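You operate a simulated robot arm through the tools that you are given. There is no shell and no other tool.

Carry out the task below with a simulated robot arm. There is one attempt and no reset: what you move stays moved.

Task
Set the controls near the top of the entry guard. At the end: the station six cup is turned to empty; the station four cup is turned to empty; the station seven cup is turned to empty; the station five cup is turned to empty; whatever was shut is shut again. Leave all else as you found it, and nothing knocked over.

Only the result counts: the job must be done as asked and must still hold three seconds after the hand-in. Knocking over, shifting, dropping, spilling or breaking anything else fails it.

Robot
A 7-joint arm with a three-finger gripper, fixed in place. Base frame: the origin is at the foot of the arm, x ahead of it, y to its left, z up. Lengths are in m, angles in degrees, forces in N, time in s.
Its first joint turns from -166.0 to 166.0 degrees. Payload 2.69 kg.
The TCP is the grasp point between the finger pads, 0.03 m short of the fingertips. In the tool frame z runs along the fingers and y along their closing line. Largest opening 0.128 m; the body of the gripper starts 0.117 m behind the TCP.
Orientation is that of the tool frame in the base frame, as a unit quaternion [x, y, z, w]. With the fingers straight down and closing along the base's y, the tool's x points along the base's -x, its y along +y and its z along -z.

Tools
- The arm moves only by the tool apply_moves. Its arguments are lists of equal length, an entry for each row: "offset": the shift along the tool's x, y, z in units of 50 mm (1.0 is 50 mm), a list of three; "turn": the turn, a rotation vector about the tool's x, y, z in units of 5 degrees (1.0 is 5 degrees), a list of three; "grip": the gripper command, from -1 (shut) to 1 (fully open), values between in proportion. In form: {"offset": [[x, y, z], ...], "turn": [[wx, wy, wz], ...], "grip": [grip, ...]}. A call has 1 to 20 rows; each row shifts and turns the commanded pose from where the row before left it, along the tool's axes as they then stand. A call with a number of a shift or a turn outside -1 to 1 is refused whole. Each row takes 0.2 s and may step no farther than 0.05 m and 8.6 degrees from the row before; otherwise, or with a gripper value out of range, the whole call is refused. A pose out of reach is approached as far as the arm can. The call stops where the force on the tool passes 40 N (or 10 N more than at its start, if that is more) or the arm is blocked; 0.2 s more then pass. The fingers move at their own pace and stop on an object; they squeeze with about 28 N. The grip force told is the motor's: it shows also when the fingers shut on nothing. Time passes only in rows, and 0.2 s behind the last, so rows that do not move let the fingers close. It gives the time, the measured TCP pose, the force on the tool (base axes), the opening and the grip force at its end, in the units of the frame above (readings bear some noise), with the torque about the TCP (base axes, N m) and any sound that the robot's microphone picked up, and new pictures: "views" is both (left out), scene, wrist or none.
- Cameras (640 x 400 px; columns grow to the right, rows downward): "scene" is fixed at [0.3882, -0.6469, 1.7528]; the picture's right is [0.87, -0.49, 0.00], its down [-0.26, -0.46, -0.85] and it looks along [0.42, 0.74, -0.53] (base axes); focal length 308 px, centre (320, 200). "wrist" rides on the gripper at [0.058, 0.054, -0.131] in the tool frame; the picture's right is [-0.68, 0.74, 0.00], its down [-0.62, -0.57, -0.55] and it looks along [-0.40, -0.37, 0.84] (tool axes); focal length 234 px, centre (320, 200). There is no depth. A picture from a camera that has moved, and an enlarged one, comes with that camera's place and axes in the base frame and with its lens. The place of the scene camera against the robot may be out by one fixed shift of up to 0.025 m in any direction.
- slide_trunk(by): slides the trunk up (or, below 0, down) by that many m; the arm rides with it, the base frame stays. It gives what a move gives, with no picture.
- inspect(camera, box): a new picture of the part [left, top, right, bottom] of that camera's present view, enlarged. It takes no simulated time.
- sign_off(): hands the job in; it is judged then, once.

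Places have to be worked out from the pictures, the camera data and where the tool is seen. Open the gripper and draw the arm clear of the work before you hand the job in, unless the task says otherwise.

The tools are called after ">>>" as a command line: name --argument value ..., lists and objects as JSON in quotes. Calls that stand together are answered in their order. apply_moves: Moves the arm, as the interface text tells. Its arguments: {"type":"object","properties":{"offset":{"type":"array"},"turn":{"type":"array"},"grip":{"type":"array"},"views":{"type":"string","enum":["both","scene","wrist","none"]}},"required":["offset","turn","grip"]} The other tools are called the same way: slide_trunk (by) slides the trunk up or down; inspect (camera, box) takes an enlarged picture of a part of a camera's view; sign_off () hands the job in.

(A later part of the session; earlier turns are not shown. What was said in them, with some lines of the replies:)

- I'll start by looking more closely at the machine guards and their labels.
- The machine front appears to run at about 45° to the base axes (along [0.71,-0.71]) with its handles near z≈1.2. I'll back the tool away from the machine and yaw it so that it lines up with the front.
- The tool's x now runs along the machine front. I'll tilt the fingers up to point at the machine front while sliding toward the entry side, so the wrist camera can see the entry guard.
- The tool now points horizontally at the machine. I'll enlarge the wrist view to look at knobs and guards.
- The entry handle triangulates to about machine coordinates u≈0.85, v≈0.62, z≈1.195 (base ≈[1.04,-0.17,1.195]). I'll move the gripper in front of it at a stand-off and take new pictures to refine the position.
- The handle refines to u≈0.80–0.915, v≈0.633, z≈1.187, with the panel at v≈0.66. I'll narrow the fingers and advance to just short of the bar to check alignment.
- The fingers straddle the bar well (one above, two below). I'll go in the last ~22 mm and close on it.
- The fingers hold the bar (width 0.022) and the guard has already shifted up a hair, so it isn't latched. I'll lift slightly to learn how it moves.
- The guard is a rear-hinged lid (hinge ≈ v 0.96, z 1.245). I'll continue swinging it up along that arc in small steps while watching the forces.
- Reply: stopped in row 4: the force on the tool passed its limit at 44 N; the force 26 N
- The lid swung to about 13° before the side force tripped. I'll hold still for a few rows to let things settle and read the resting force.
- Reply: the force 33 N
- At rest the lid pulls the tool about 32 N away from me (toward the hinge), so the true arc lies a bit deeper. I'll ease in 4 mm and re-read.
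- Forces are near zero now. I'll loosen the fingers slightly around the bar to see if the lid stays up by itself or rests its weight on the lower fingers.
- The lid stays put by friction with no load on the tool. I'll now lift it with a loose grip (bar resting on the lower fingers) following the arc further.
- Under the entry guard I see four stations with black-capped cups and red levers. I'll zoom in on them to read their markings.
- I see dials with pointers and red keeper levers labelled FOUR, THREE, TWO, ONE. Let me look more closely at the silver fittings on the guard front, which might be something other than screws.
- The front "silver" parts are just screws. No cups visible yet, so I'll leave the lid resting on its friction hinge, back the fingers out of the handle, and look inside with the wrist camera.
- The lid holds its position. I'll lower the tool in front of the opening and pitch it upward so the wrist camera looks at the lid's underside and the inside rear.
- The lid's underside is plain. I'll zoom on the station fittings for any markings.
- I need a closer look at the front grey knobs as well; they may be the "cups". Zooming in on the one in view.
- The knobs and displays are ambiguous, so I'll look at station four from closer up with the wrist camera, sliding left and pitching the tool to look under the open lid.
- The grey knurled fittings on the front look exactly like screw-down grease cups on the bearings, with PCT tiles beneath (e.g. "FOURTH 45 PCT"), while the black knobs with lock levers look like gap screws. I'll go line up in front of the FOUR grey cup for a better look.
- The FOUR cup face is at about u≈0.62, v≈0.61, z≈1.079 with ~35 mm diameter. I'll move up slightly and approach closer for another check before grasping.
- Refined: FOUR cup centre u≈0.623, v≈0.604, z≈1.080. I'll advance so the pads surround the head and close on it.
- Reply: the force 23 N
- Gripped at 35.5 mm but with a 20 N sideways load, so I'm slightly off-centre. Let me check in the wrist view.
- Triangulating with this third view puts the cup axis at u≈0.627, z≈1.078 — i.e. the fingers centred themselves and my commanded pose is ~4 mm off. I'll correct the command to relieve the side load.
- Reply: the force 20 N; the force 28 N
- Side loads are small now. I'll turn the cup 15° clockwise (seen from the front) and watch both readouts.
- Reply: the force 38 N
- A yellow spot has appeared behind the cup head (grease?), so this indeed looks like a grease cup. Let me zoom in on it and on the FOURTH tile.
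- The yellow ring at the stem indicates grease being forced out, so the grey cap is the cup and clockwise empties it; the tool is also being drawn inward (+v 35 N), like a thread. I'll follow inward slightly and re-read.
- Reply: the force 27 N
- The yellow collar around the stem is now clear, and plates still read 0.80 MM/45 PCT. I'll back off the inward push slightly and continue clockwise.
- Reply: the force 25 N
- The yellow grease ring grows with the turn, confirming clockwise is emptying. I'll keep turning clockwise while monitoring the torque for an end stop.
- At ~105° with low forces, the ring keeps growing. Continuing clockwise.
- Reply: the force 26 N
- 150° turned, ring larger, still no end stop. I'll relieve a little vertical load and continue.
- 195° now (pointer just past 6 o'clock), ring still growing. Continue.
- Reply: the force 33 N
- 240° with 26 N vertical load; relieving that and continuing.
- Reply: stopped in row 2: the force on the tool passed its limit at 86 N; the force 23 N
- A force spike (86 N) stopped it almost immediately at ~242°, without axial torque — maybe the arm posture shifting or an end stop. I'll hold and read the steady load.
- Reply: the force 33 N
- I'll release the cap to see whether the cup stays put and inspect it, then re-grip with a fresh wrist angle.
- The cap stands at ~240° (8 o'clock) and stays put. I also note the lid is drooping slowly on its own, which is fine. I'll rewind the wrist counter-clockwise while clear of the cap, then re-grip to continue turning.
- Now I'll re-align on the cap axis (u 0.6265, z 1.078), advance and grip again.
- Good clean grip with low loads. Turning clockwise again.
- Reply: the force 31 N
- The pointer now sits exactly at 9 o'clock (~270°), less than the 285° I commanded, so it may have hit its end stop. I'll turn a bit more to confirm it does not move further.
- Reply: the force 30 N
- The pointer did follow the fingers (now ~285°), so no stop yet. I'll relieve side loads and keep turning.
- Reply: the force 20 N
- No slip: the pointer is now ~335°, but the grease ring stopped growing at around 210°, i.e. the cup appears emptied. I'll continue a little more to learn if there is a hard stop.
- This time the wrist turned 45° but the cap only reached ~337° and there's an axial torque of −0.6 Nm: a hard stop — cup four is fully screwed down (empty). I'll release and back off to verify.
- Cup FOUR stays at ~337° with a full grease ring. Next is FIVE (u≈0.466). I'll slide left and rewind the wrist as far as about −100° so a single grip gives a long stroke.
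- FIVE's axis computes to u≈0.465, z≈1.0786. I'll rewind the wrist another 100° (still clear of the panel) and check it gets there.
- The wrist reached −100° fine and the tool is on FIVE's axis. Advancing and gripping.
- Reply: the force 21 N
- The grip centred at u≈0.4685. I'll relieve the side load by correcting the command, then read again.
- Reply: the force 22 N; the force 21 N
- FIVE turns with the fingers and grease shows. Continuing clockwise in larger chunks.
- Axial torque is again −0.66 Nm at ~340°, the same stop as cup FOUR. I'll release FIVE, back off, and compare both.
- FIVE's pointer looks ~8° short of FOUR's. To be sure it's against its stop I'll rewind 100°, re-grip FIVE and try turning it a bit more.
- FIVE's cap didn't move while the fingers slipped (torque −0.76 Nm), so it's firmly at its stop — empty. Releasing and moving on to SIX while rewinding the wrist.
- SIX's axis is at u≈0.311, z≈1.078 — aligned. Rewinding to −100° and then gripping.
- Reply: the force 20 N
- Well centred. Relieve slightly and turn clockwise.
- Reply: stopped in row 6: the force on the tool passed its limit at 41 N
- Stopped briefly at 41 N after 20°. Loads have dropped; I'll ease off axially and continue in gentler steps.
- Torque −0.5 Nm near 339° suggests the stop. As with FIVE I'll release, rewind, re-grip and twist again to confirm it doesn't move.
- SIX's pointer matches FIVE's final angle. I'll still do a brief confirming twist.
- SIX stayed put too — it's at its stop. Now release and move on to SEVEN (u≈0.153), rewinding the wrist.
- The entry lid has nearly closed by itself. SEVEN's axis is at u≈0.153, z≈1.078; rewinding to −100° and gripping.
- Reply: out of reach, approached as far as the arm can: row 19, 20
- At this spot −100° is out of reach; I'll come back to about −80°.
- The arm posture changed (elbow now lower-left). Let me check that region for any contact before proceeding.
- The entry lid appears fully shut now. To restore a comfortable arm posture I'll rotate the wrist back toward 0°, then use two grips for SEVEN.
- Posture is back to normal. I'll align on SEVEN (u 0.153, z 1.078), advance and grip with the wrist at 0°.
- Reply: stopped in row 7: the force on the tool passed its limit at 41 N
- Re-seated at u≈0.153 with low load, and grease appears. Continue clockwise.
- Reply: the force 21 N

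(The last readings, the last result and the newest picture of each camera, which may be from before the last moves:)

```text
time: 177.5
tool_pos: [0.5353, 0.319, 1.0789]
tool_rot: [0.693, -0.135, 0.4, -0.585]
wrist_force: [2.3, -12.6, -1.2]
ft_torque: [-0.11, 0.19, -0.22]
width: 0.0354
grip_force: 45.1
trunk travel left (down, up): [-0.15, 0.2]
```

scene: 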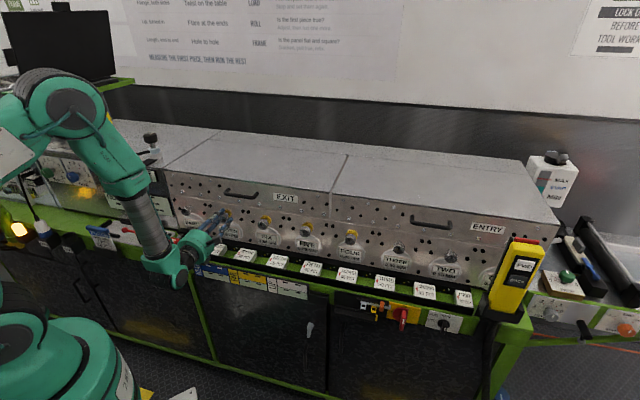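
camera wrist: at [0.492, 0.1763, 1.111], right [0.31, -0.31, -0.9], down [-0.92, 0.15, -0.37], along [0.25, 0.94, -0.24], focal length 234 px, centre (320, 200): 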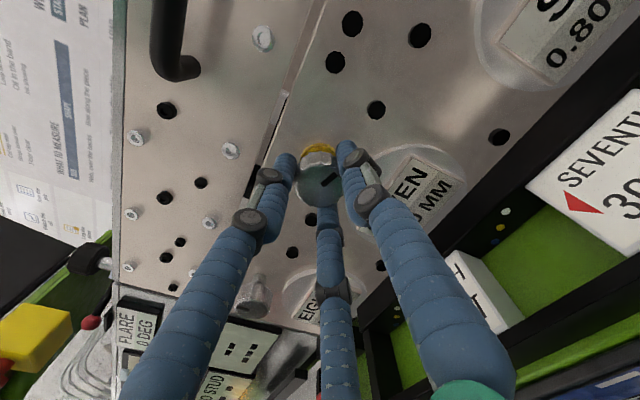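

>>> apply_moves --offset '[[0, 0, 0], [0, 0, 0], [0, 0, 0], [0, 0, 0], [0, 0, 0], [0, 0, 0], [0, 0, 0], [0, 0, 0], [0, 0, 0], [0, 0, 0]]' --turn '[[0, 0, 1], [0, 0, 1], [0, 0, 1], [0, 0, 1], [0, 0, 1], [0, 0, 1], [0, 0, 1], [0, 0, 1], [0, 0, 1], [0, 0, 0]]' --grip '[-1, -1, -1, -1, -1, -1, -1, -1, -1, -1]'

>>> inspect --camera "wrist" --box '[250, 100, 410, 220]'

```text
time: 179.7
tool_pos: [0.5349, 0.319, 1.0765]
tool_rot: [-0.588, 0.389, -0.146, 0.695]
wrist_force: [5.9, -1.3, 3.0]
ft_torque: [0.13, -0.07, 0.0]
width: 0.0349
grip_force: 45.6
trunk travel left (down, up): [-0.15, 0.2]
camera wrist: at [0.4664, 0.2032, 1.0048], right [-0.63, 0.64, -0.44], down [-0.65, -0.13, 0.75], along [0.42, 0.76, 0.5], focal length 234 px, centre (320, 200)
```

scene: 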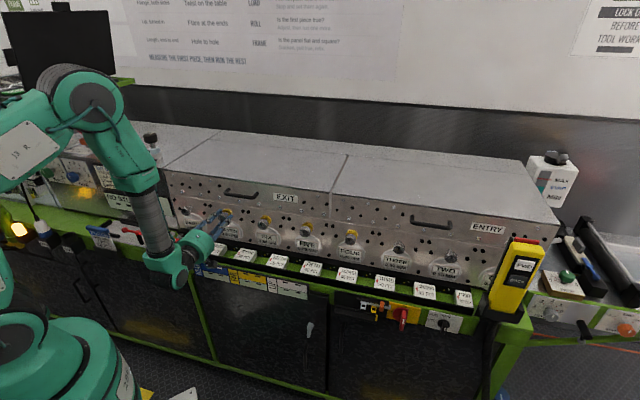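
wrist: 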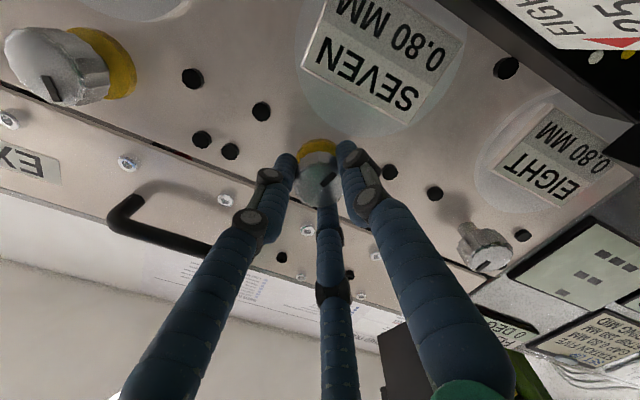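

```text
3.33 times, centred on (330, 160) of wrist
camera zoom: at [0.4664, 0.2032, 1.0048], right [-0.63, 0.64, -0.44], down [-0.65, -0.13, 0.75], along [0.42, 0.76, 0.5], focal length 781 px, centre (287, 333)
```

zoom: 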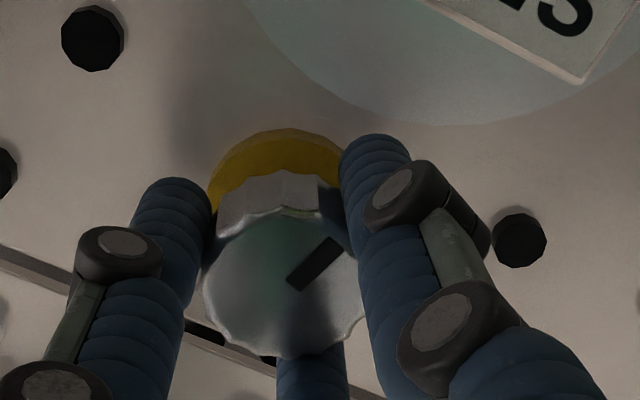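

Good, ~200° turned. A little more, then release and rewind for a second grip.

>>> apply_moves --offset '[[0, 0, 0], [0, 0, 0], [0, 0, 0], [0, 0, 0], [0, 0, 0], [0, 0, 0], [0, 0, 0], [0, 0, 0], [0, 0, 0], [0, 0, -0.8], [0, 0, -0.8], [0, 0, -0.4]]' --turn '[[0, 0, 1], [0, 0, 1], [0, 0, 1], [0, 0, 1], [0, 0, 1], [0, 0, 0], [0, 0, 0], [0, 0, 0], [0, 0, 0], [0, 0, 0], [0, 0, 0], [0, 0, 0]]' --grip '[-1, -1, -1, -1, -1, -1, 0, 0, 0, 0, 0, 0]' --views "scene"

>>> apply_moves --offset '[[0, 0, 0], [0, 0, 0], [0, 0, 0], [0, 0, 0], [0, 0, 0], [0, 0, 0], [0, 0, 0], [0, 0, 0], [0, 0, 0], [0, 0, 0], [0, 0, 0], [0, 0, 0], [0, 0, 0], [0, 0, 0], [0, 0, 0], [0, 0, 0], [0, 0, 0], [0, 0, 0], [0, 0, 0], [0, 0, 0]]' --turn '[[0, 0, -1], [0, 0, -1], [0, 0, -1], [0, 0, -1], [0, 0, -1], [0, 0, -1], [0, 0, -1], [0, 0, -1], [0, 0, -1], [0, 0, -1], [0, 0, -1], [0, 0, -1], [0, 0, -1], [0, 0, -1], [0, 0, -1], [0, 0, -1], [0, 0, -1], [0, 0, -1], [0, 0, -1], [0, 0, -1]]' --grip '[0, 0, 0, 0, 0, 0, 0, 0, 0, 0, 0, 0, 0, 0, 0, 0, 0, 0, 0, 0]' --views "none"

>>> apply_moves --offset '[[0, 0, 0], [0, 0, 0], [0, 0, 0], [0, 0, 0], [0, 0, 0], [0, 0, 0], [0, 0, 0], [0, 0, 0], [0, 0, 0], [0, 0, 0]]' --turn '[[0, 0, -1], [0, 0, -1], [0, 0, -1], [0, 0, -1], [0, 0, -1], [0, 0, -1], [0, 0, -1], [0, 0, -1], [0, 0, -1], [0, 0, -1]]' --grip '[0, 0, 0, 0, 0, 0, 0, 0, 0, 0]'

>>> inspect --camera "scene" --box '[200, 195, 290, 255]'

```text
time: 182.3
tool_pos: [0.461, 0.2478, 1.0765]
tool_rot: [-0.49, 0.508, 0.007, 0.709]
wrist_force: [-0.3, 0.4, 0.3]
ft_torque: [0.01, 0.02, 0.02]
width: 0.0642
grip_force: 0.0
trunk travel left (down, up): [-0.15, 0.2]
```

scene: 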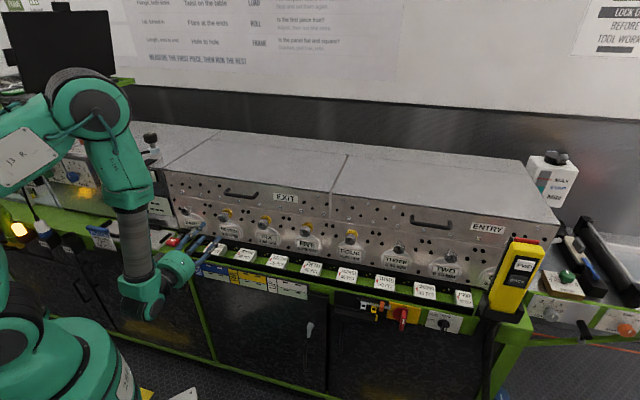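

```text
time: 186.5
tool_pos: [0.463, 0.2479, 1.078]
tool_rot: [0.704, 0.05, 0.538, -0.462]
wrist_force: [-0.5, 0.9, -0.6]
ft_torque: [0.01, 0.0, -0.02]
width: 0.0642
grip_force: 0.1
trunk travel left (down, up): [-0.15, 0.2]
```

```text
time: 188.7
tool_pos: [0.4631, 0.2489, 1.0763]
tool_rot: [0.616, 0.343, 0.683, -0.19]
wrist_force: [0.5, -1.2, 0.7]
ft_torque: [0.04, -0.01, 0.01]
width: 0.0642
grip_force: 0.0
trunk travel left (down, up): [-0.15, 0.2]
camera wrist: at [0.3974, 0.1307, 1.1454], right [0.62, -0.62, -0.49], down [-0.67, -0.09, -0.73], along [0.41, 0.78, -0.48], focal length 234 px, centre (320, 200)
```

scene: 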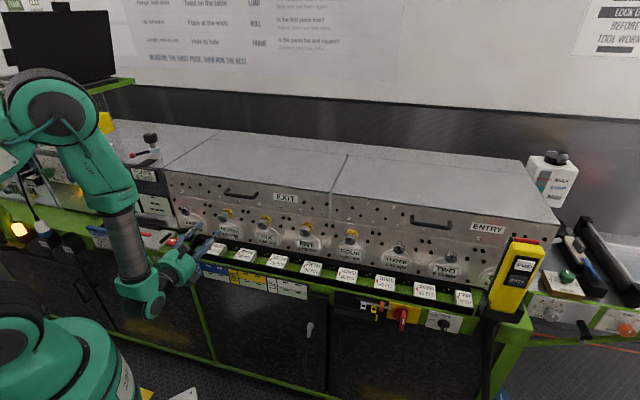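
wrist: 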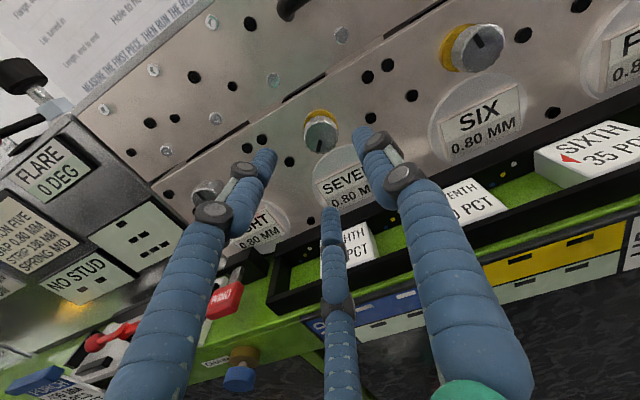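

```text
6.67 times, centred on (245, 225) of scene
camera zoom: at [0.3882, -0.6469, 1.7528], right [0.87, -0.49, 0.0], down [-0.26, -0.46, -0.85], along [0.42, 0.74, -0.53], focal length 2054 px, centre (820, 33)
```

zoom: 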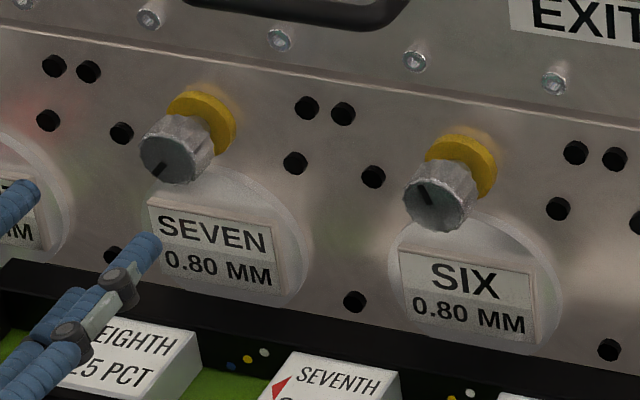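

SEVEN's pointer stands at ~225°. Re-gripping at wrist angle 77° to finish the remaining ~115°.

>>> apply_moves --offset '[[0.022, 0.036, 0.7], [0, 0, 0.7], [0, 0, 0.6], [0, 0, 0], [0, 0, 0], [0, 0, 0]]' --turn '[[0, 0, 0], [0, 0, 0], [0, 0, 0], [0, 0, 0], [0, 0, 0], [0, 0, 0]]' --grip '[0, 0, 0, -1, -1, -1]' --views "wrist"

>>> inspect --camera "wrist" --box '[250, 100, 410, 220]'

```text
time: 190.1
tool_pos: [0.5352, 0.3181, 1.0776]
tool_rot: [0.618, 0.344, 0.68, -0.191]
wrist_force: [-5.8, 15.7, -24.0]
ft_torque: [-0.49, 0.5, 0.68]
width: 0.0352
grip_force: 27.8
trunk travel left (down, up): [-0.15, 0.2]
camera wrist: at [0.4692, 0.1988, 1.1467], right [0.61, -0.62, -0.49], down [-0.68, -0.1, -0.73], along [0.41, 0.78, -0.48], focal length 234 px, centre (320, 200)
```

wrist: 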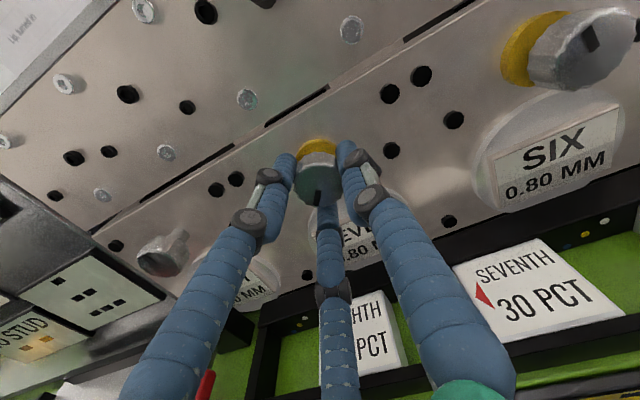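

```text
3.33 times, centred on (330, 160) of wrist
camera zoom: at [0.4692, 0.1988, 1.1467], right [0.61, -0.62, -0.49], down [-0.68, -0.1, -0.73], along [0.41, 0.78, -0.48], focal length 781 px, centre (287, 333)
```

zoom: 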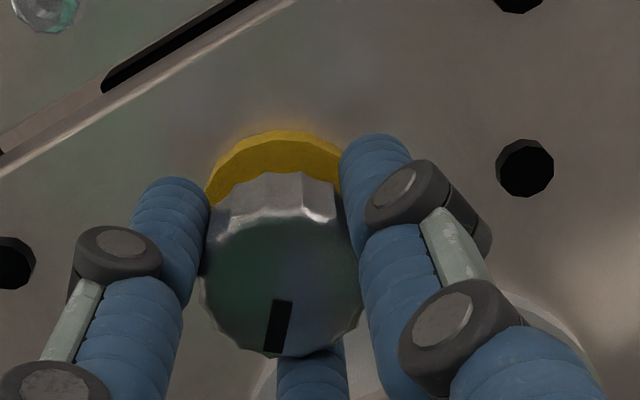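

>>> apply_moves --offset '[[-0.03, -0.03, 0], [0, 0, 0], [0, 0, 0], [0, 0, 0], [0, 0, 0], [0, 0, 0], [0, 0, 0], [0, 0, 0], [0, 0, 0], [0, 0, 0]]' --turn '[[0, 0, 0], [0, 0, 1], [0, 0, 1], [0, 0, 1], [0, 0, 1], [0, 0, 1], [0, 0, 1], [0, 0, 1], [0, 0, 1], [0, 0, 0]]' --grip '[-1, -1, -1, -1, -1, -1, -1, -1, -1, -1]' --views "none"

```text
time: 192.3
tool_pos: [0.5343, 0.3185, 1.0789]
tool_rot: [0.697, 0.11, 0.577, -0.412]
wrist_force: [-8.0, -0.6, -7.6]
ft_torque: [-0.1, 0.21, 0.03]
width: 0.0343
grip_force: 44.5
trunk travel left (down, up): [-0.15, 0.2]
```

>>> apply_moves --offset '[[0, 0, 0], [0, 0, 0], [0, 0, 0], [0, 0, 0], [0, 0, 0], [0, 0, 0], [0, 0, 0], [0, 0, 0], [0, 0, 0], [0, 0, 0]]' --turn '[[0, 0, 1], [0, 0, 1], [0, 0, 1], [0, 0, 1], [0, 0, 1], [0, 0, 1], [0, 0, 1], [0, 0, 1], [0, 0, 1], [0, 0, 0]]' --grip '[-1, -1, -1, -1, -1, -1, -1, -1, -1, -1]'

>>> inspect --camera "wrist" --box '[250, 100, 410, 220]'

```text
time: 194.5
tool_pos: [0.5341, 0.3182, 1.0771]
tool_rot: [0.685, -0.166, 0.375, -0.602]
wrist_force: [-5.6, -11.5, -0.3]
ft_torque: [0.01, 0.01, -0.49]
width: 0.0345
grip_force: 45.0
trunk travel left (down, up): [-0.15, 0.2]
camera wrist: at [0.4923, 0.1757, 1.0437], right [-0.28, 0.3, -0.91], down [-0.93, 0.16, 0.34], along [0.24, 0.94, 0.23], focal length 234 px, centre (320, 200)
```

scene: 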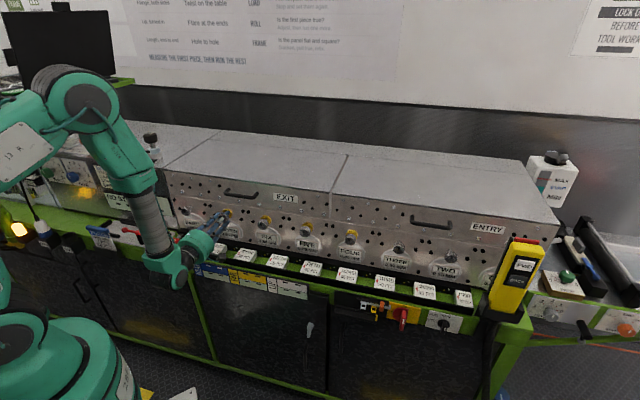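
wrist: 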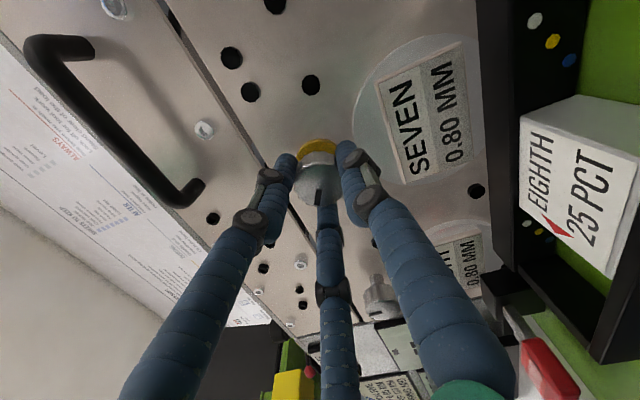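

```text
3.33 times, centred on (330, 160) of wrist
camera zoom: at [0.4923, 0.1757, 1.0437], right [-0.28, 0.3, -0.91], down [-0.93, 0.16, 0.34], along [0.24, 0.94, 0.23], focal length 781 px, centre (287, 333)
```

zoom: 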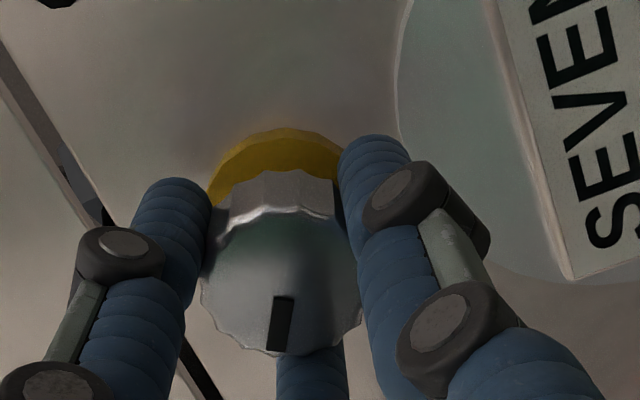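

>>> apply_moves --offset '[[0, 0, 0], [0, 0, 0], [0, 0, 0], [0, 0, 0], [0, 0, 0], [0, 0, 0], [0, 0, 0], [0, 0, 0]]' --turn '[[0, 0, 1], [0, 0, 1], [0, 0, 1], [0, 0, 1], [0, 0, 1], [0, 0, 1], [0, 0, 1], [0, 0, 0]]' --grip '[-1, -1, -1, -1, -1, -1, -1, -1]'

>>> inspect --camera "wrist" --box '[250, 100, 410, 220]'

>>> inspect --camera "scene" --box '[200, 195, 290, 255]'

```text
time: 196.3
tool_pos: [0.534, 0.3185, 1.0775]
tool_rot: [-0.604, 0.363, -0.176, 0.687]
wrist_force: [2.0, -4.0, 11.9]
ft_torque: [0.26, -0.21, -0.09]
width: 0.0346
grip_force: 44.8
trunk travel left (down, up): [-0.15, 0.2]
camera wrist: at [0.4703, 0.1985, 1.008], right [-0.6, 0.61, -0.51], down [-0.69, -0.08, 0.71], along [0.4, 0.79, 0.48], focal length 234 px, centre (320, 200)
```

scene: 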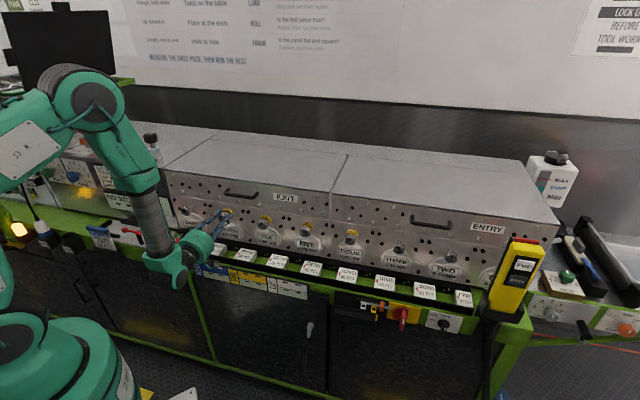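
wrist: 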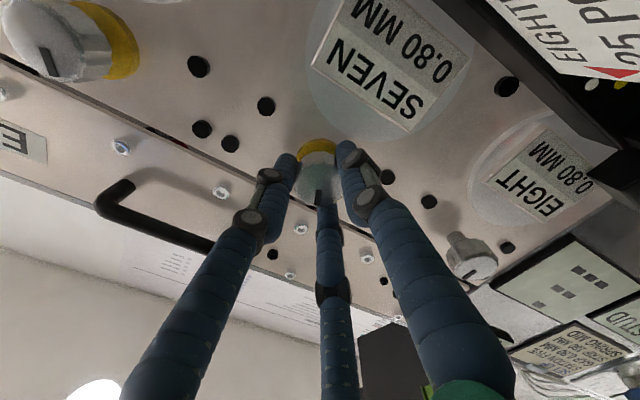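

```text
3.33 times, centred on (330, 160) of wrist
camera zoom: at [0.4703, 0.1985, 1.008], right [-0.6, 0.61, -0.51], down [-0.69, -0.08, 0.71], along [0.4, 0.79, 0.48], focal length 781 px, centre (287, 333)
```

zoom: 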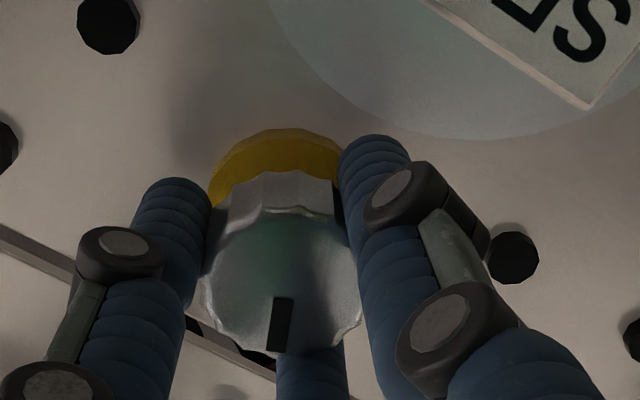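

```text
6.67 times, centred on (245, 225) of scene
camera zoom: at [0.3882, -0.6469, 1.7528], right [0.87, -0.49, 0.0], down [-0.26, -0.46, -0.85], along [0.42, 0.74, -0.53], focal length 2054 px, centre (820, 33)
```

zoom: 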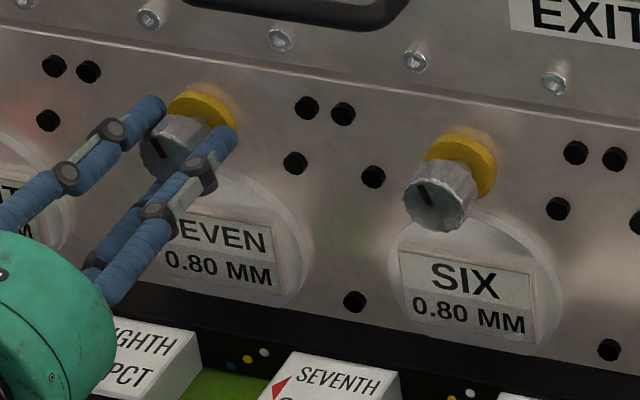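

>>> apply_moves --offset '[[0, 0, 0], [0, 0, 0], [0, 0, 0], [0, 0, 0], [0, 0, 0], [0, 0, 0], [0, 0, 0]]' --turn '[[0, 0, 1], [0, 0, 1], [0, 0, 1], [0, 0, 1], [0, 0, 1], [0, 0, 1], [0, 0, 0]]' --grip '[-1, -1, -1, -1, -1, -1, -1]'

>>> inspect --camera "wrist" --box '[250, 100, 410, 220]'

>>> inspect --camera "scene" --box '[200, 195, 290, 255]'

```text
time: 197.9
tool_pos: [0.5346, 0.3182, 1.0787]
tool_rot: [-0.491, 0.507, 0.007, 0.708]
wrist_force: [0.8, 0.7, 8.6]
ft_torque: [0.05, -0.31, 0.26]
width: 0.0347
grip_force: 44.9
trunk travel left (down, up): [-0.15, 0.2]
camera wrist: at [0.4429, 0.2268, 0.9971], right [-0.7, 0.71, -0.01], down [-0.4, -0.38, 0.83], along [0.59, 0.59, 0.55], focal length 234 px, centre (320, 200)
```

scene: 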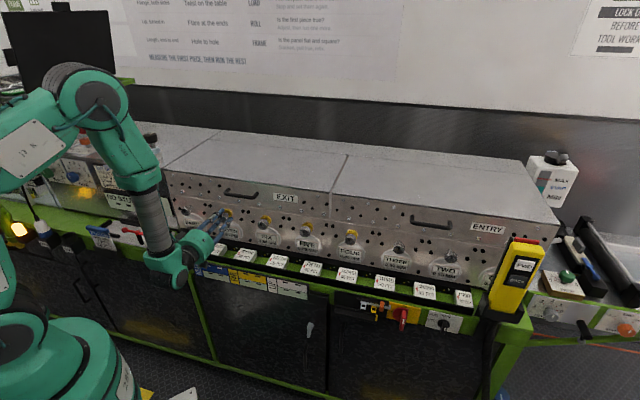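
wrist: 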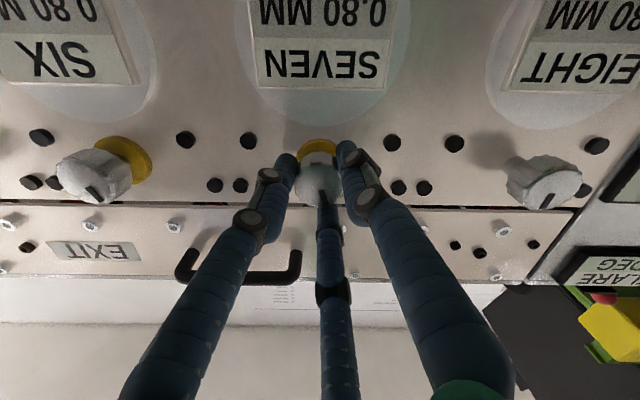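

```text
3.33 times, centred on (330, 160) of wrist
camera zoom: at [0.4429, 0.2268, 0.9971], right [-0.7, 0.71, -0.01], down [-0.4, -0.38, 0.83], along [0.59, 0.59, 0.55], focal length 781 px, centre (287, 333)
```

zoom: 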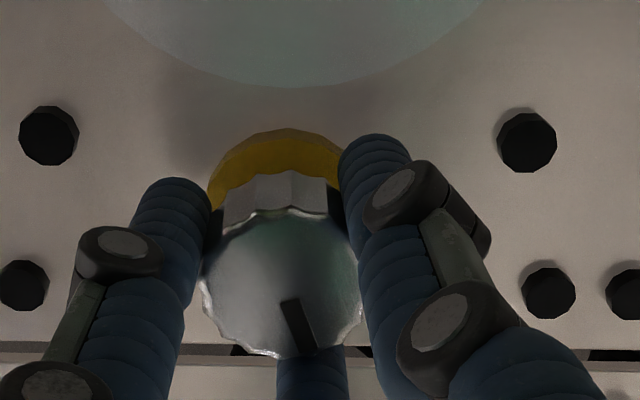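

```text
6.67 times, centred on (245, 225) of scene
camera zoom: at [0.3882, -0.6469, 1.7528], right [0.87, -0.49, 0.0], down [-0.26, -0.46, -0.85], along [0.42, 0.74, -0.53], focal length 2054 px, centre (820, 33)
```

zoom: 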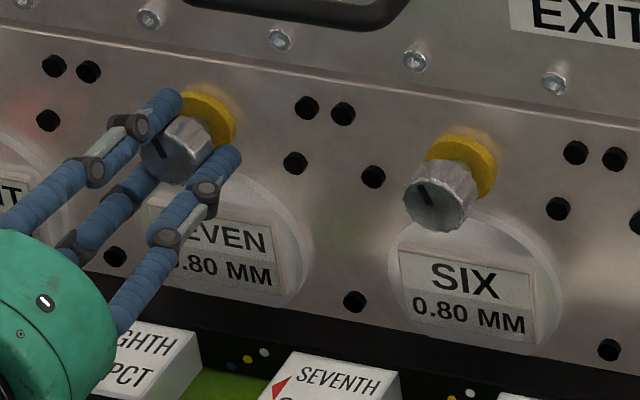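

SEVEN slipped in the fingers at ~340° as well: hard stop reached. I'll release it, back away, and check all four cups and the lids.

>>> apply_moves --offset '[[0, 0, 0], [0, 0, 0], [0, 0, -0.6], [0, 0, -1], [0, 0, -1], [0, 0, -1], [0, 0, -0.5]]' --turn '[[0, 0, 0], [0, 0, 0], [0, 0, 0], [0, 0, 0], [0, 0, 0], [0, 0, 0], [0, 0, 0]]' --grip '[0, 0, 0, 0, 0, 0, 0]'

>>> inspect --camera "scene" --box '[160, 180, 380, 300]'

>>> inspect --camera "scene" --box '[320, 150, 560, 300]'

>>> inspect --camera "scene" --box '[0, 100, 240, 280]'

```text
time: 199.5
tool_pos: [0.3871, 0.1751, 1.0762]
tool_rot: [-0.491, 0.507, 0.007, 0.709]
wrist_force: [-0.1, 0.5, -0.1]
ft_torque: [0.03, -0.01, 0.0]
width: 0.064
grip_force: 0.0
trunk travel left (down, up): [-0.15, 0.2]
camera wrist: at [0.2959, 0.0836, 0.9952], right [-0.7, 0.71, -0.02], down [-0.4, -0.38, 0.83], along [0.59, 0.59, 0.55], focal length 234 px, centre (320, 200)
```

scene: 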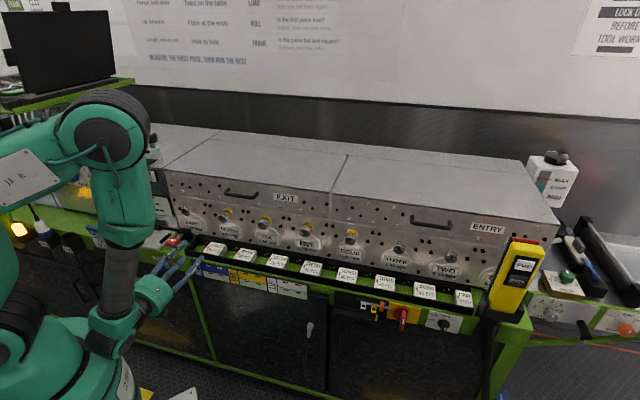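
wrist: 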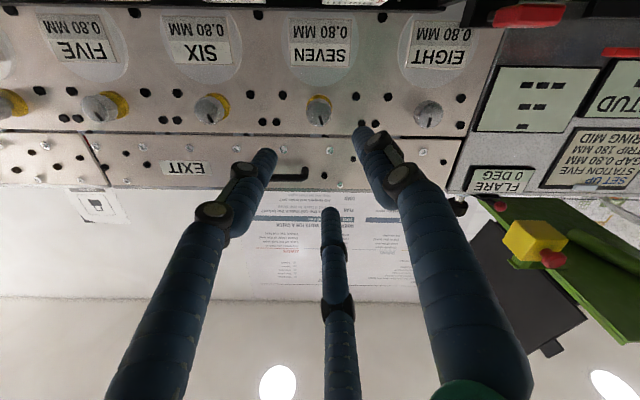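

```text
2.91 times, centred on (270, 240) of scene
camera zoom: at [0.3882, -0.6469, 1.7528], right [0.87, -0.49, 0.0], down [-0.26, -0.46, -0.85], along [0.42, 0.74, -0.53], focal length 896 px, centre (466, 84)
```

zoom: 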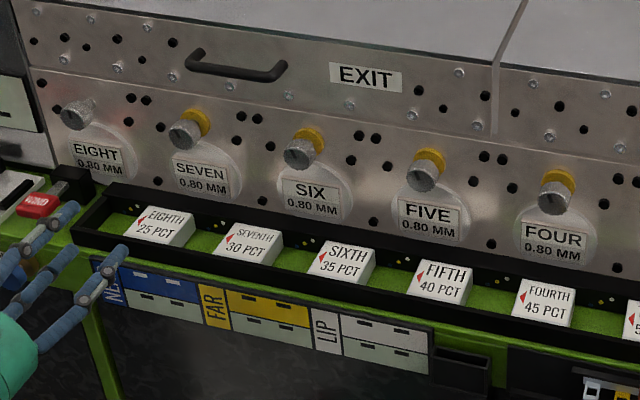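

```text
2.67 times, centred on (440, 225) of scene
camera zoom: at [0.3882, -0.6469, 1.7528], right [0.87, -0.49, 0.0], down [-0.26, -0.46, -0.85], along [0.42, 0.74, -0.53], focal length 822 px, centre (0, 133)
```

zoom: 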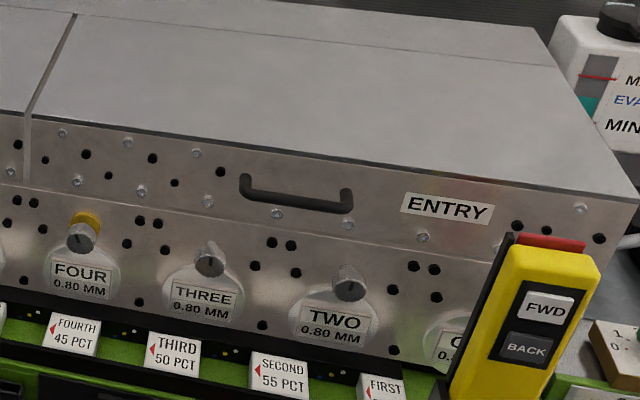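

```text
2.22 times, centred on (120, 190) of scene
camera zoom: at [0.3882, -0.6469, 1.7528], right [0.87, -0.49, 0.0], down [-0.26, -0.46, -0.85], along [0.42, 0.74, -0.53], focal length 685 px, centre (764, 222)
```

zoom: 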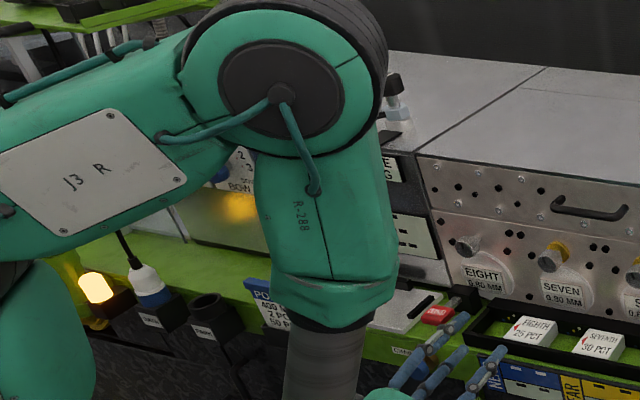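

The entry guard is fully shut and everything else looks unchanged; all four cups show full grease rings at the stop. I'll open the gripper and draw the arm clear of the work.

>>> apply_moves --offset '[[0.254, -0.858, -0.2], [0.254, -0.858, -0.2], [0.254, -0.858, -0.2], [0.254, -0.858, -0.2], [0.254, -0.858, -0.2], [0, 0, 0]]' --turn '[[0, 0, 0], [0, 0, 0], [0, 0, 0], [0, 0, 0], [0, 0, 0], [0, 0, 0]]' --grip '[1, 1, 1, 1, 1, 1]'

>>> inspect --camera "scene" --box '[200, 190, 400, 290]'

>>> inspect --camera "scene" --box '[0, 80, 240, 300]'

```text
time: 200.9
tool_pos: [0.4958, 0.0008, 1.1777]
tool_rot: [-0.49, 0.508, 0.008, 0.709]
wrist_force: [-0.6, -0.5, 0.0]
ft_torque: [0.02, 0.03, 0.02]
width: 0.1282
grip_force: 0.1
trunk travel left (down, up): [-0.15, 0.2]
camera wrist: at [0.4039, -0.0908, 1.0973], right [-0.7, 0.71, -0.01], down [-0.4, -0.38, 0.83], along [0.59, 0.59, 0.55], focal length 234 px, centre (320, 200)
```

scene: 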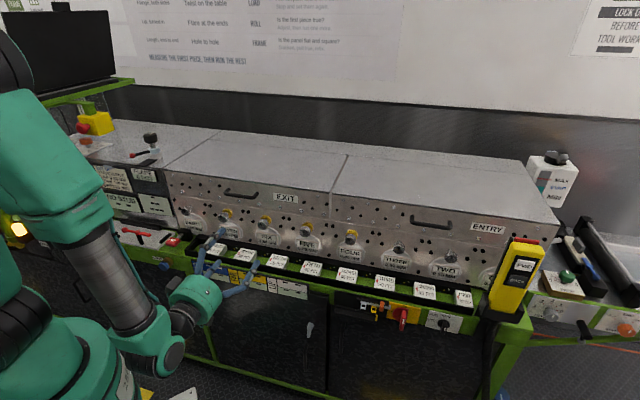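
wrist: 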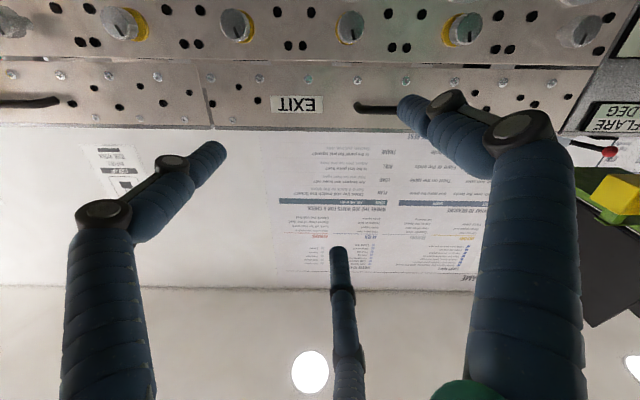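

```text
3.20 times, centred on (300, 240) of scene
camera zoom: at [0.3882, -0.6469, 1.7528], right [0.87, -0.49, 0.0], down [-0.26, -0.46, -0.85], along [0.42, 0.74, -0.53], focal length 986 px, centre (384, 72)
```

zoom: 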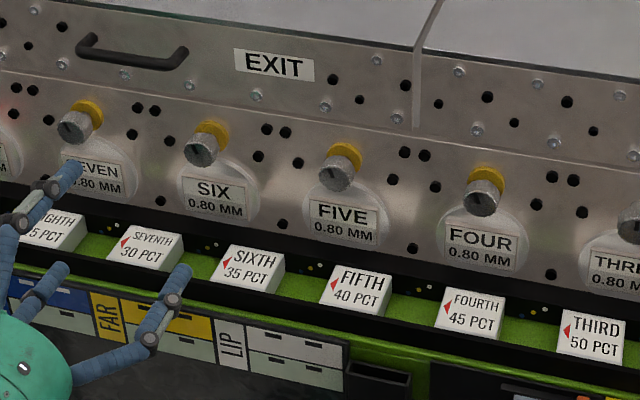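

```text
1.82 times, centred on (120, 190) of scene
camera zoom: at [0.3882, -0.6469, 1.7528], right [0.87, -0.49, 0.0], down [-0.26, -0.46, -0.85], along [0.42, 0.74, -0.53], focal length 560 px, centre (684, 218)
```

zoom: 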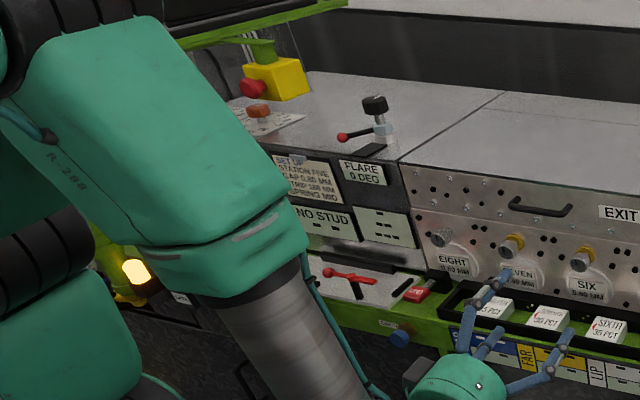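

Let me double-check the FLARE plate and the final pointer angles before handing in.

>>> inspect --camera "scene" --box '[90, 130, 190, 230]'

>>> inspect --camera "wrist" --box '[0, 0, 320, 60]'

>>> inspect --camera "wrist" --box '[320, 0, 640, 60]'

>>> inspect --camera "scene" --box '[470, 140, 640, 340]'

```text
4.00 times, centred on (140, 180) of scene
camera zoom: at [0.3882, -0.6469, 1.7528], right [0.87, -0.49, 0.0], down [-0.26, -0.46, -0.85], along [0.42, 0.74, -0.53], focal length 1233 px, centre (1040, 280)
```

zoom: 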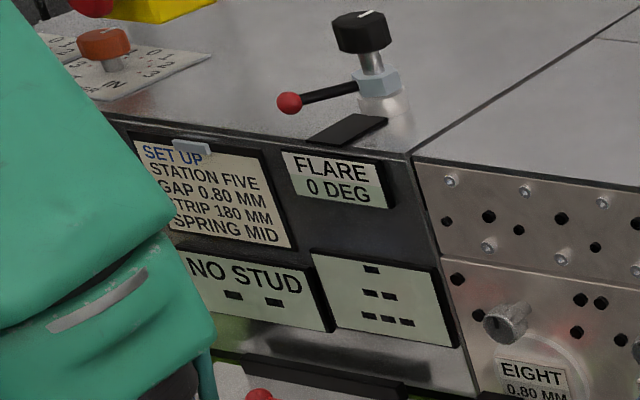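

```text
2.00 times, centred on (160, 30) of wrist
camera zoom: at [0.4039, -0.0908, 1.0973], right [-0.7, 0.71, -0.01], down [-0.4, -0.38, 0.83], along [0.59, 0.59, 0.55], focal length 468 px, centre (640, 540)
```

zoom: 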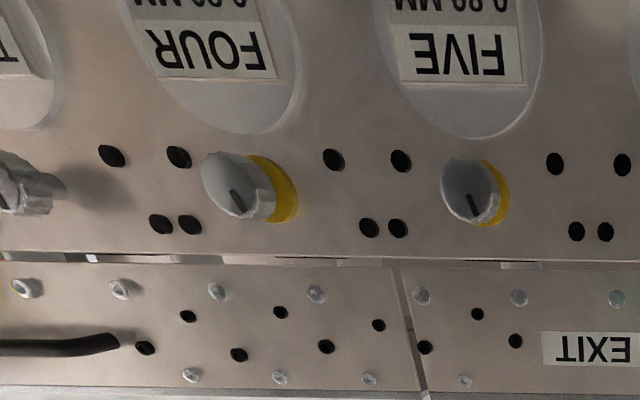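

```text
2.00 times, centred on (480, 30) of wrist
camera zoom: at [0.4039, -0.0908, 1.0973], right [-0.7, 0.71, -0.01], down [-0.4, -0.38, 0.83], along [0.59, 0.59, 0.55], focal length 468 px, centre (0, 540)
```

zoom: 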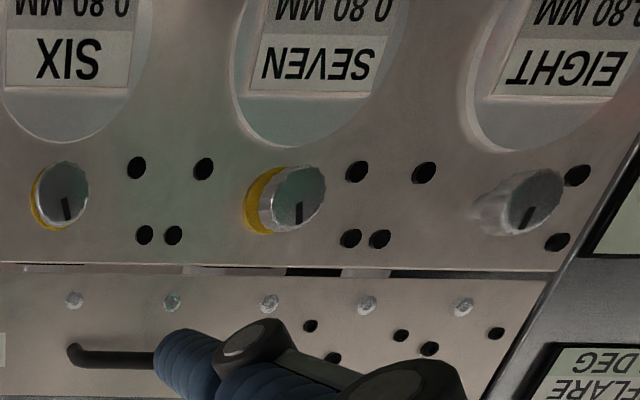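

```text
2.00 times, centred on (555, 240) of scene
camera zoom: at [0.3882, -0.6469, 1.7528], right [0.87, -0.49, 0.0], down [-0.26, -0.46, -0.85], along [0.42, 0.74, -0.53], focal length 616 px, centre (-150, 120)
```

zoom: 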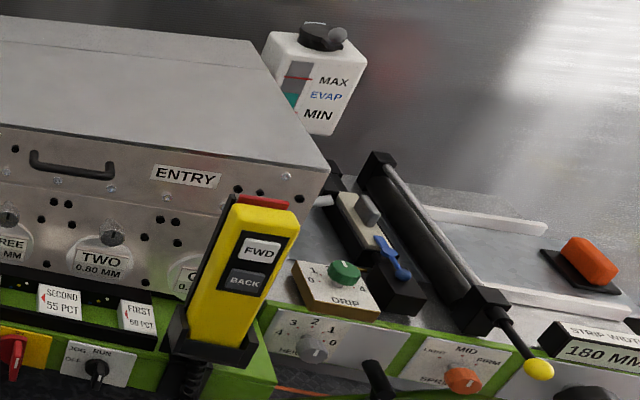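

All four cups (FOUR–SEVEN) are screwed fully down to their stops with the grease expelled. Both guards are shut, and the other controls match the start pictures. The gripper is open and clear, so I'm handing in.

>>> sign_off

```text
The job is handed in.
```

I turned the station four, five, six and seven cups clockwise to their hard stops, which I took as empty, and handed the job in. The robot gave no verdict, so I can't say whether it passed.

- **Which control is the cup:** nothing on the machine is labelled "cup" or "empty". I took the grey knurled caps on the front panel to be grease cups. Turning one clockwise pushed out a growing ring of yellow grease.
- **Stops:** each cap turned about 340° before it stopped and slipped in the fingers. The plates in the tray (for example "FOURTH 45 PCT") did not change, so they gave no confirmation.
- **Location:** the caps sit on the front panel below the guards, not near the top of the entry guard as the task says. Under the entry guard I saw only black knobs with red levers, and I left those alone. I did not open the exit guard.
- **Shut again:** I opened the entry guard only to look inside. It later sank closed on its own, and the final pictures show it in its starting position.
- **Everything else:** the other controls, plates and loose items looked as they did at the start. The gripper is open and the arm is clear of the machine.
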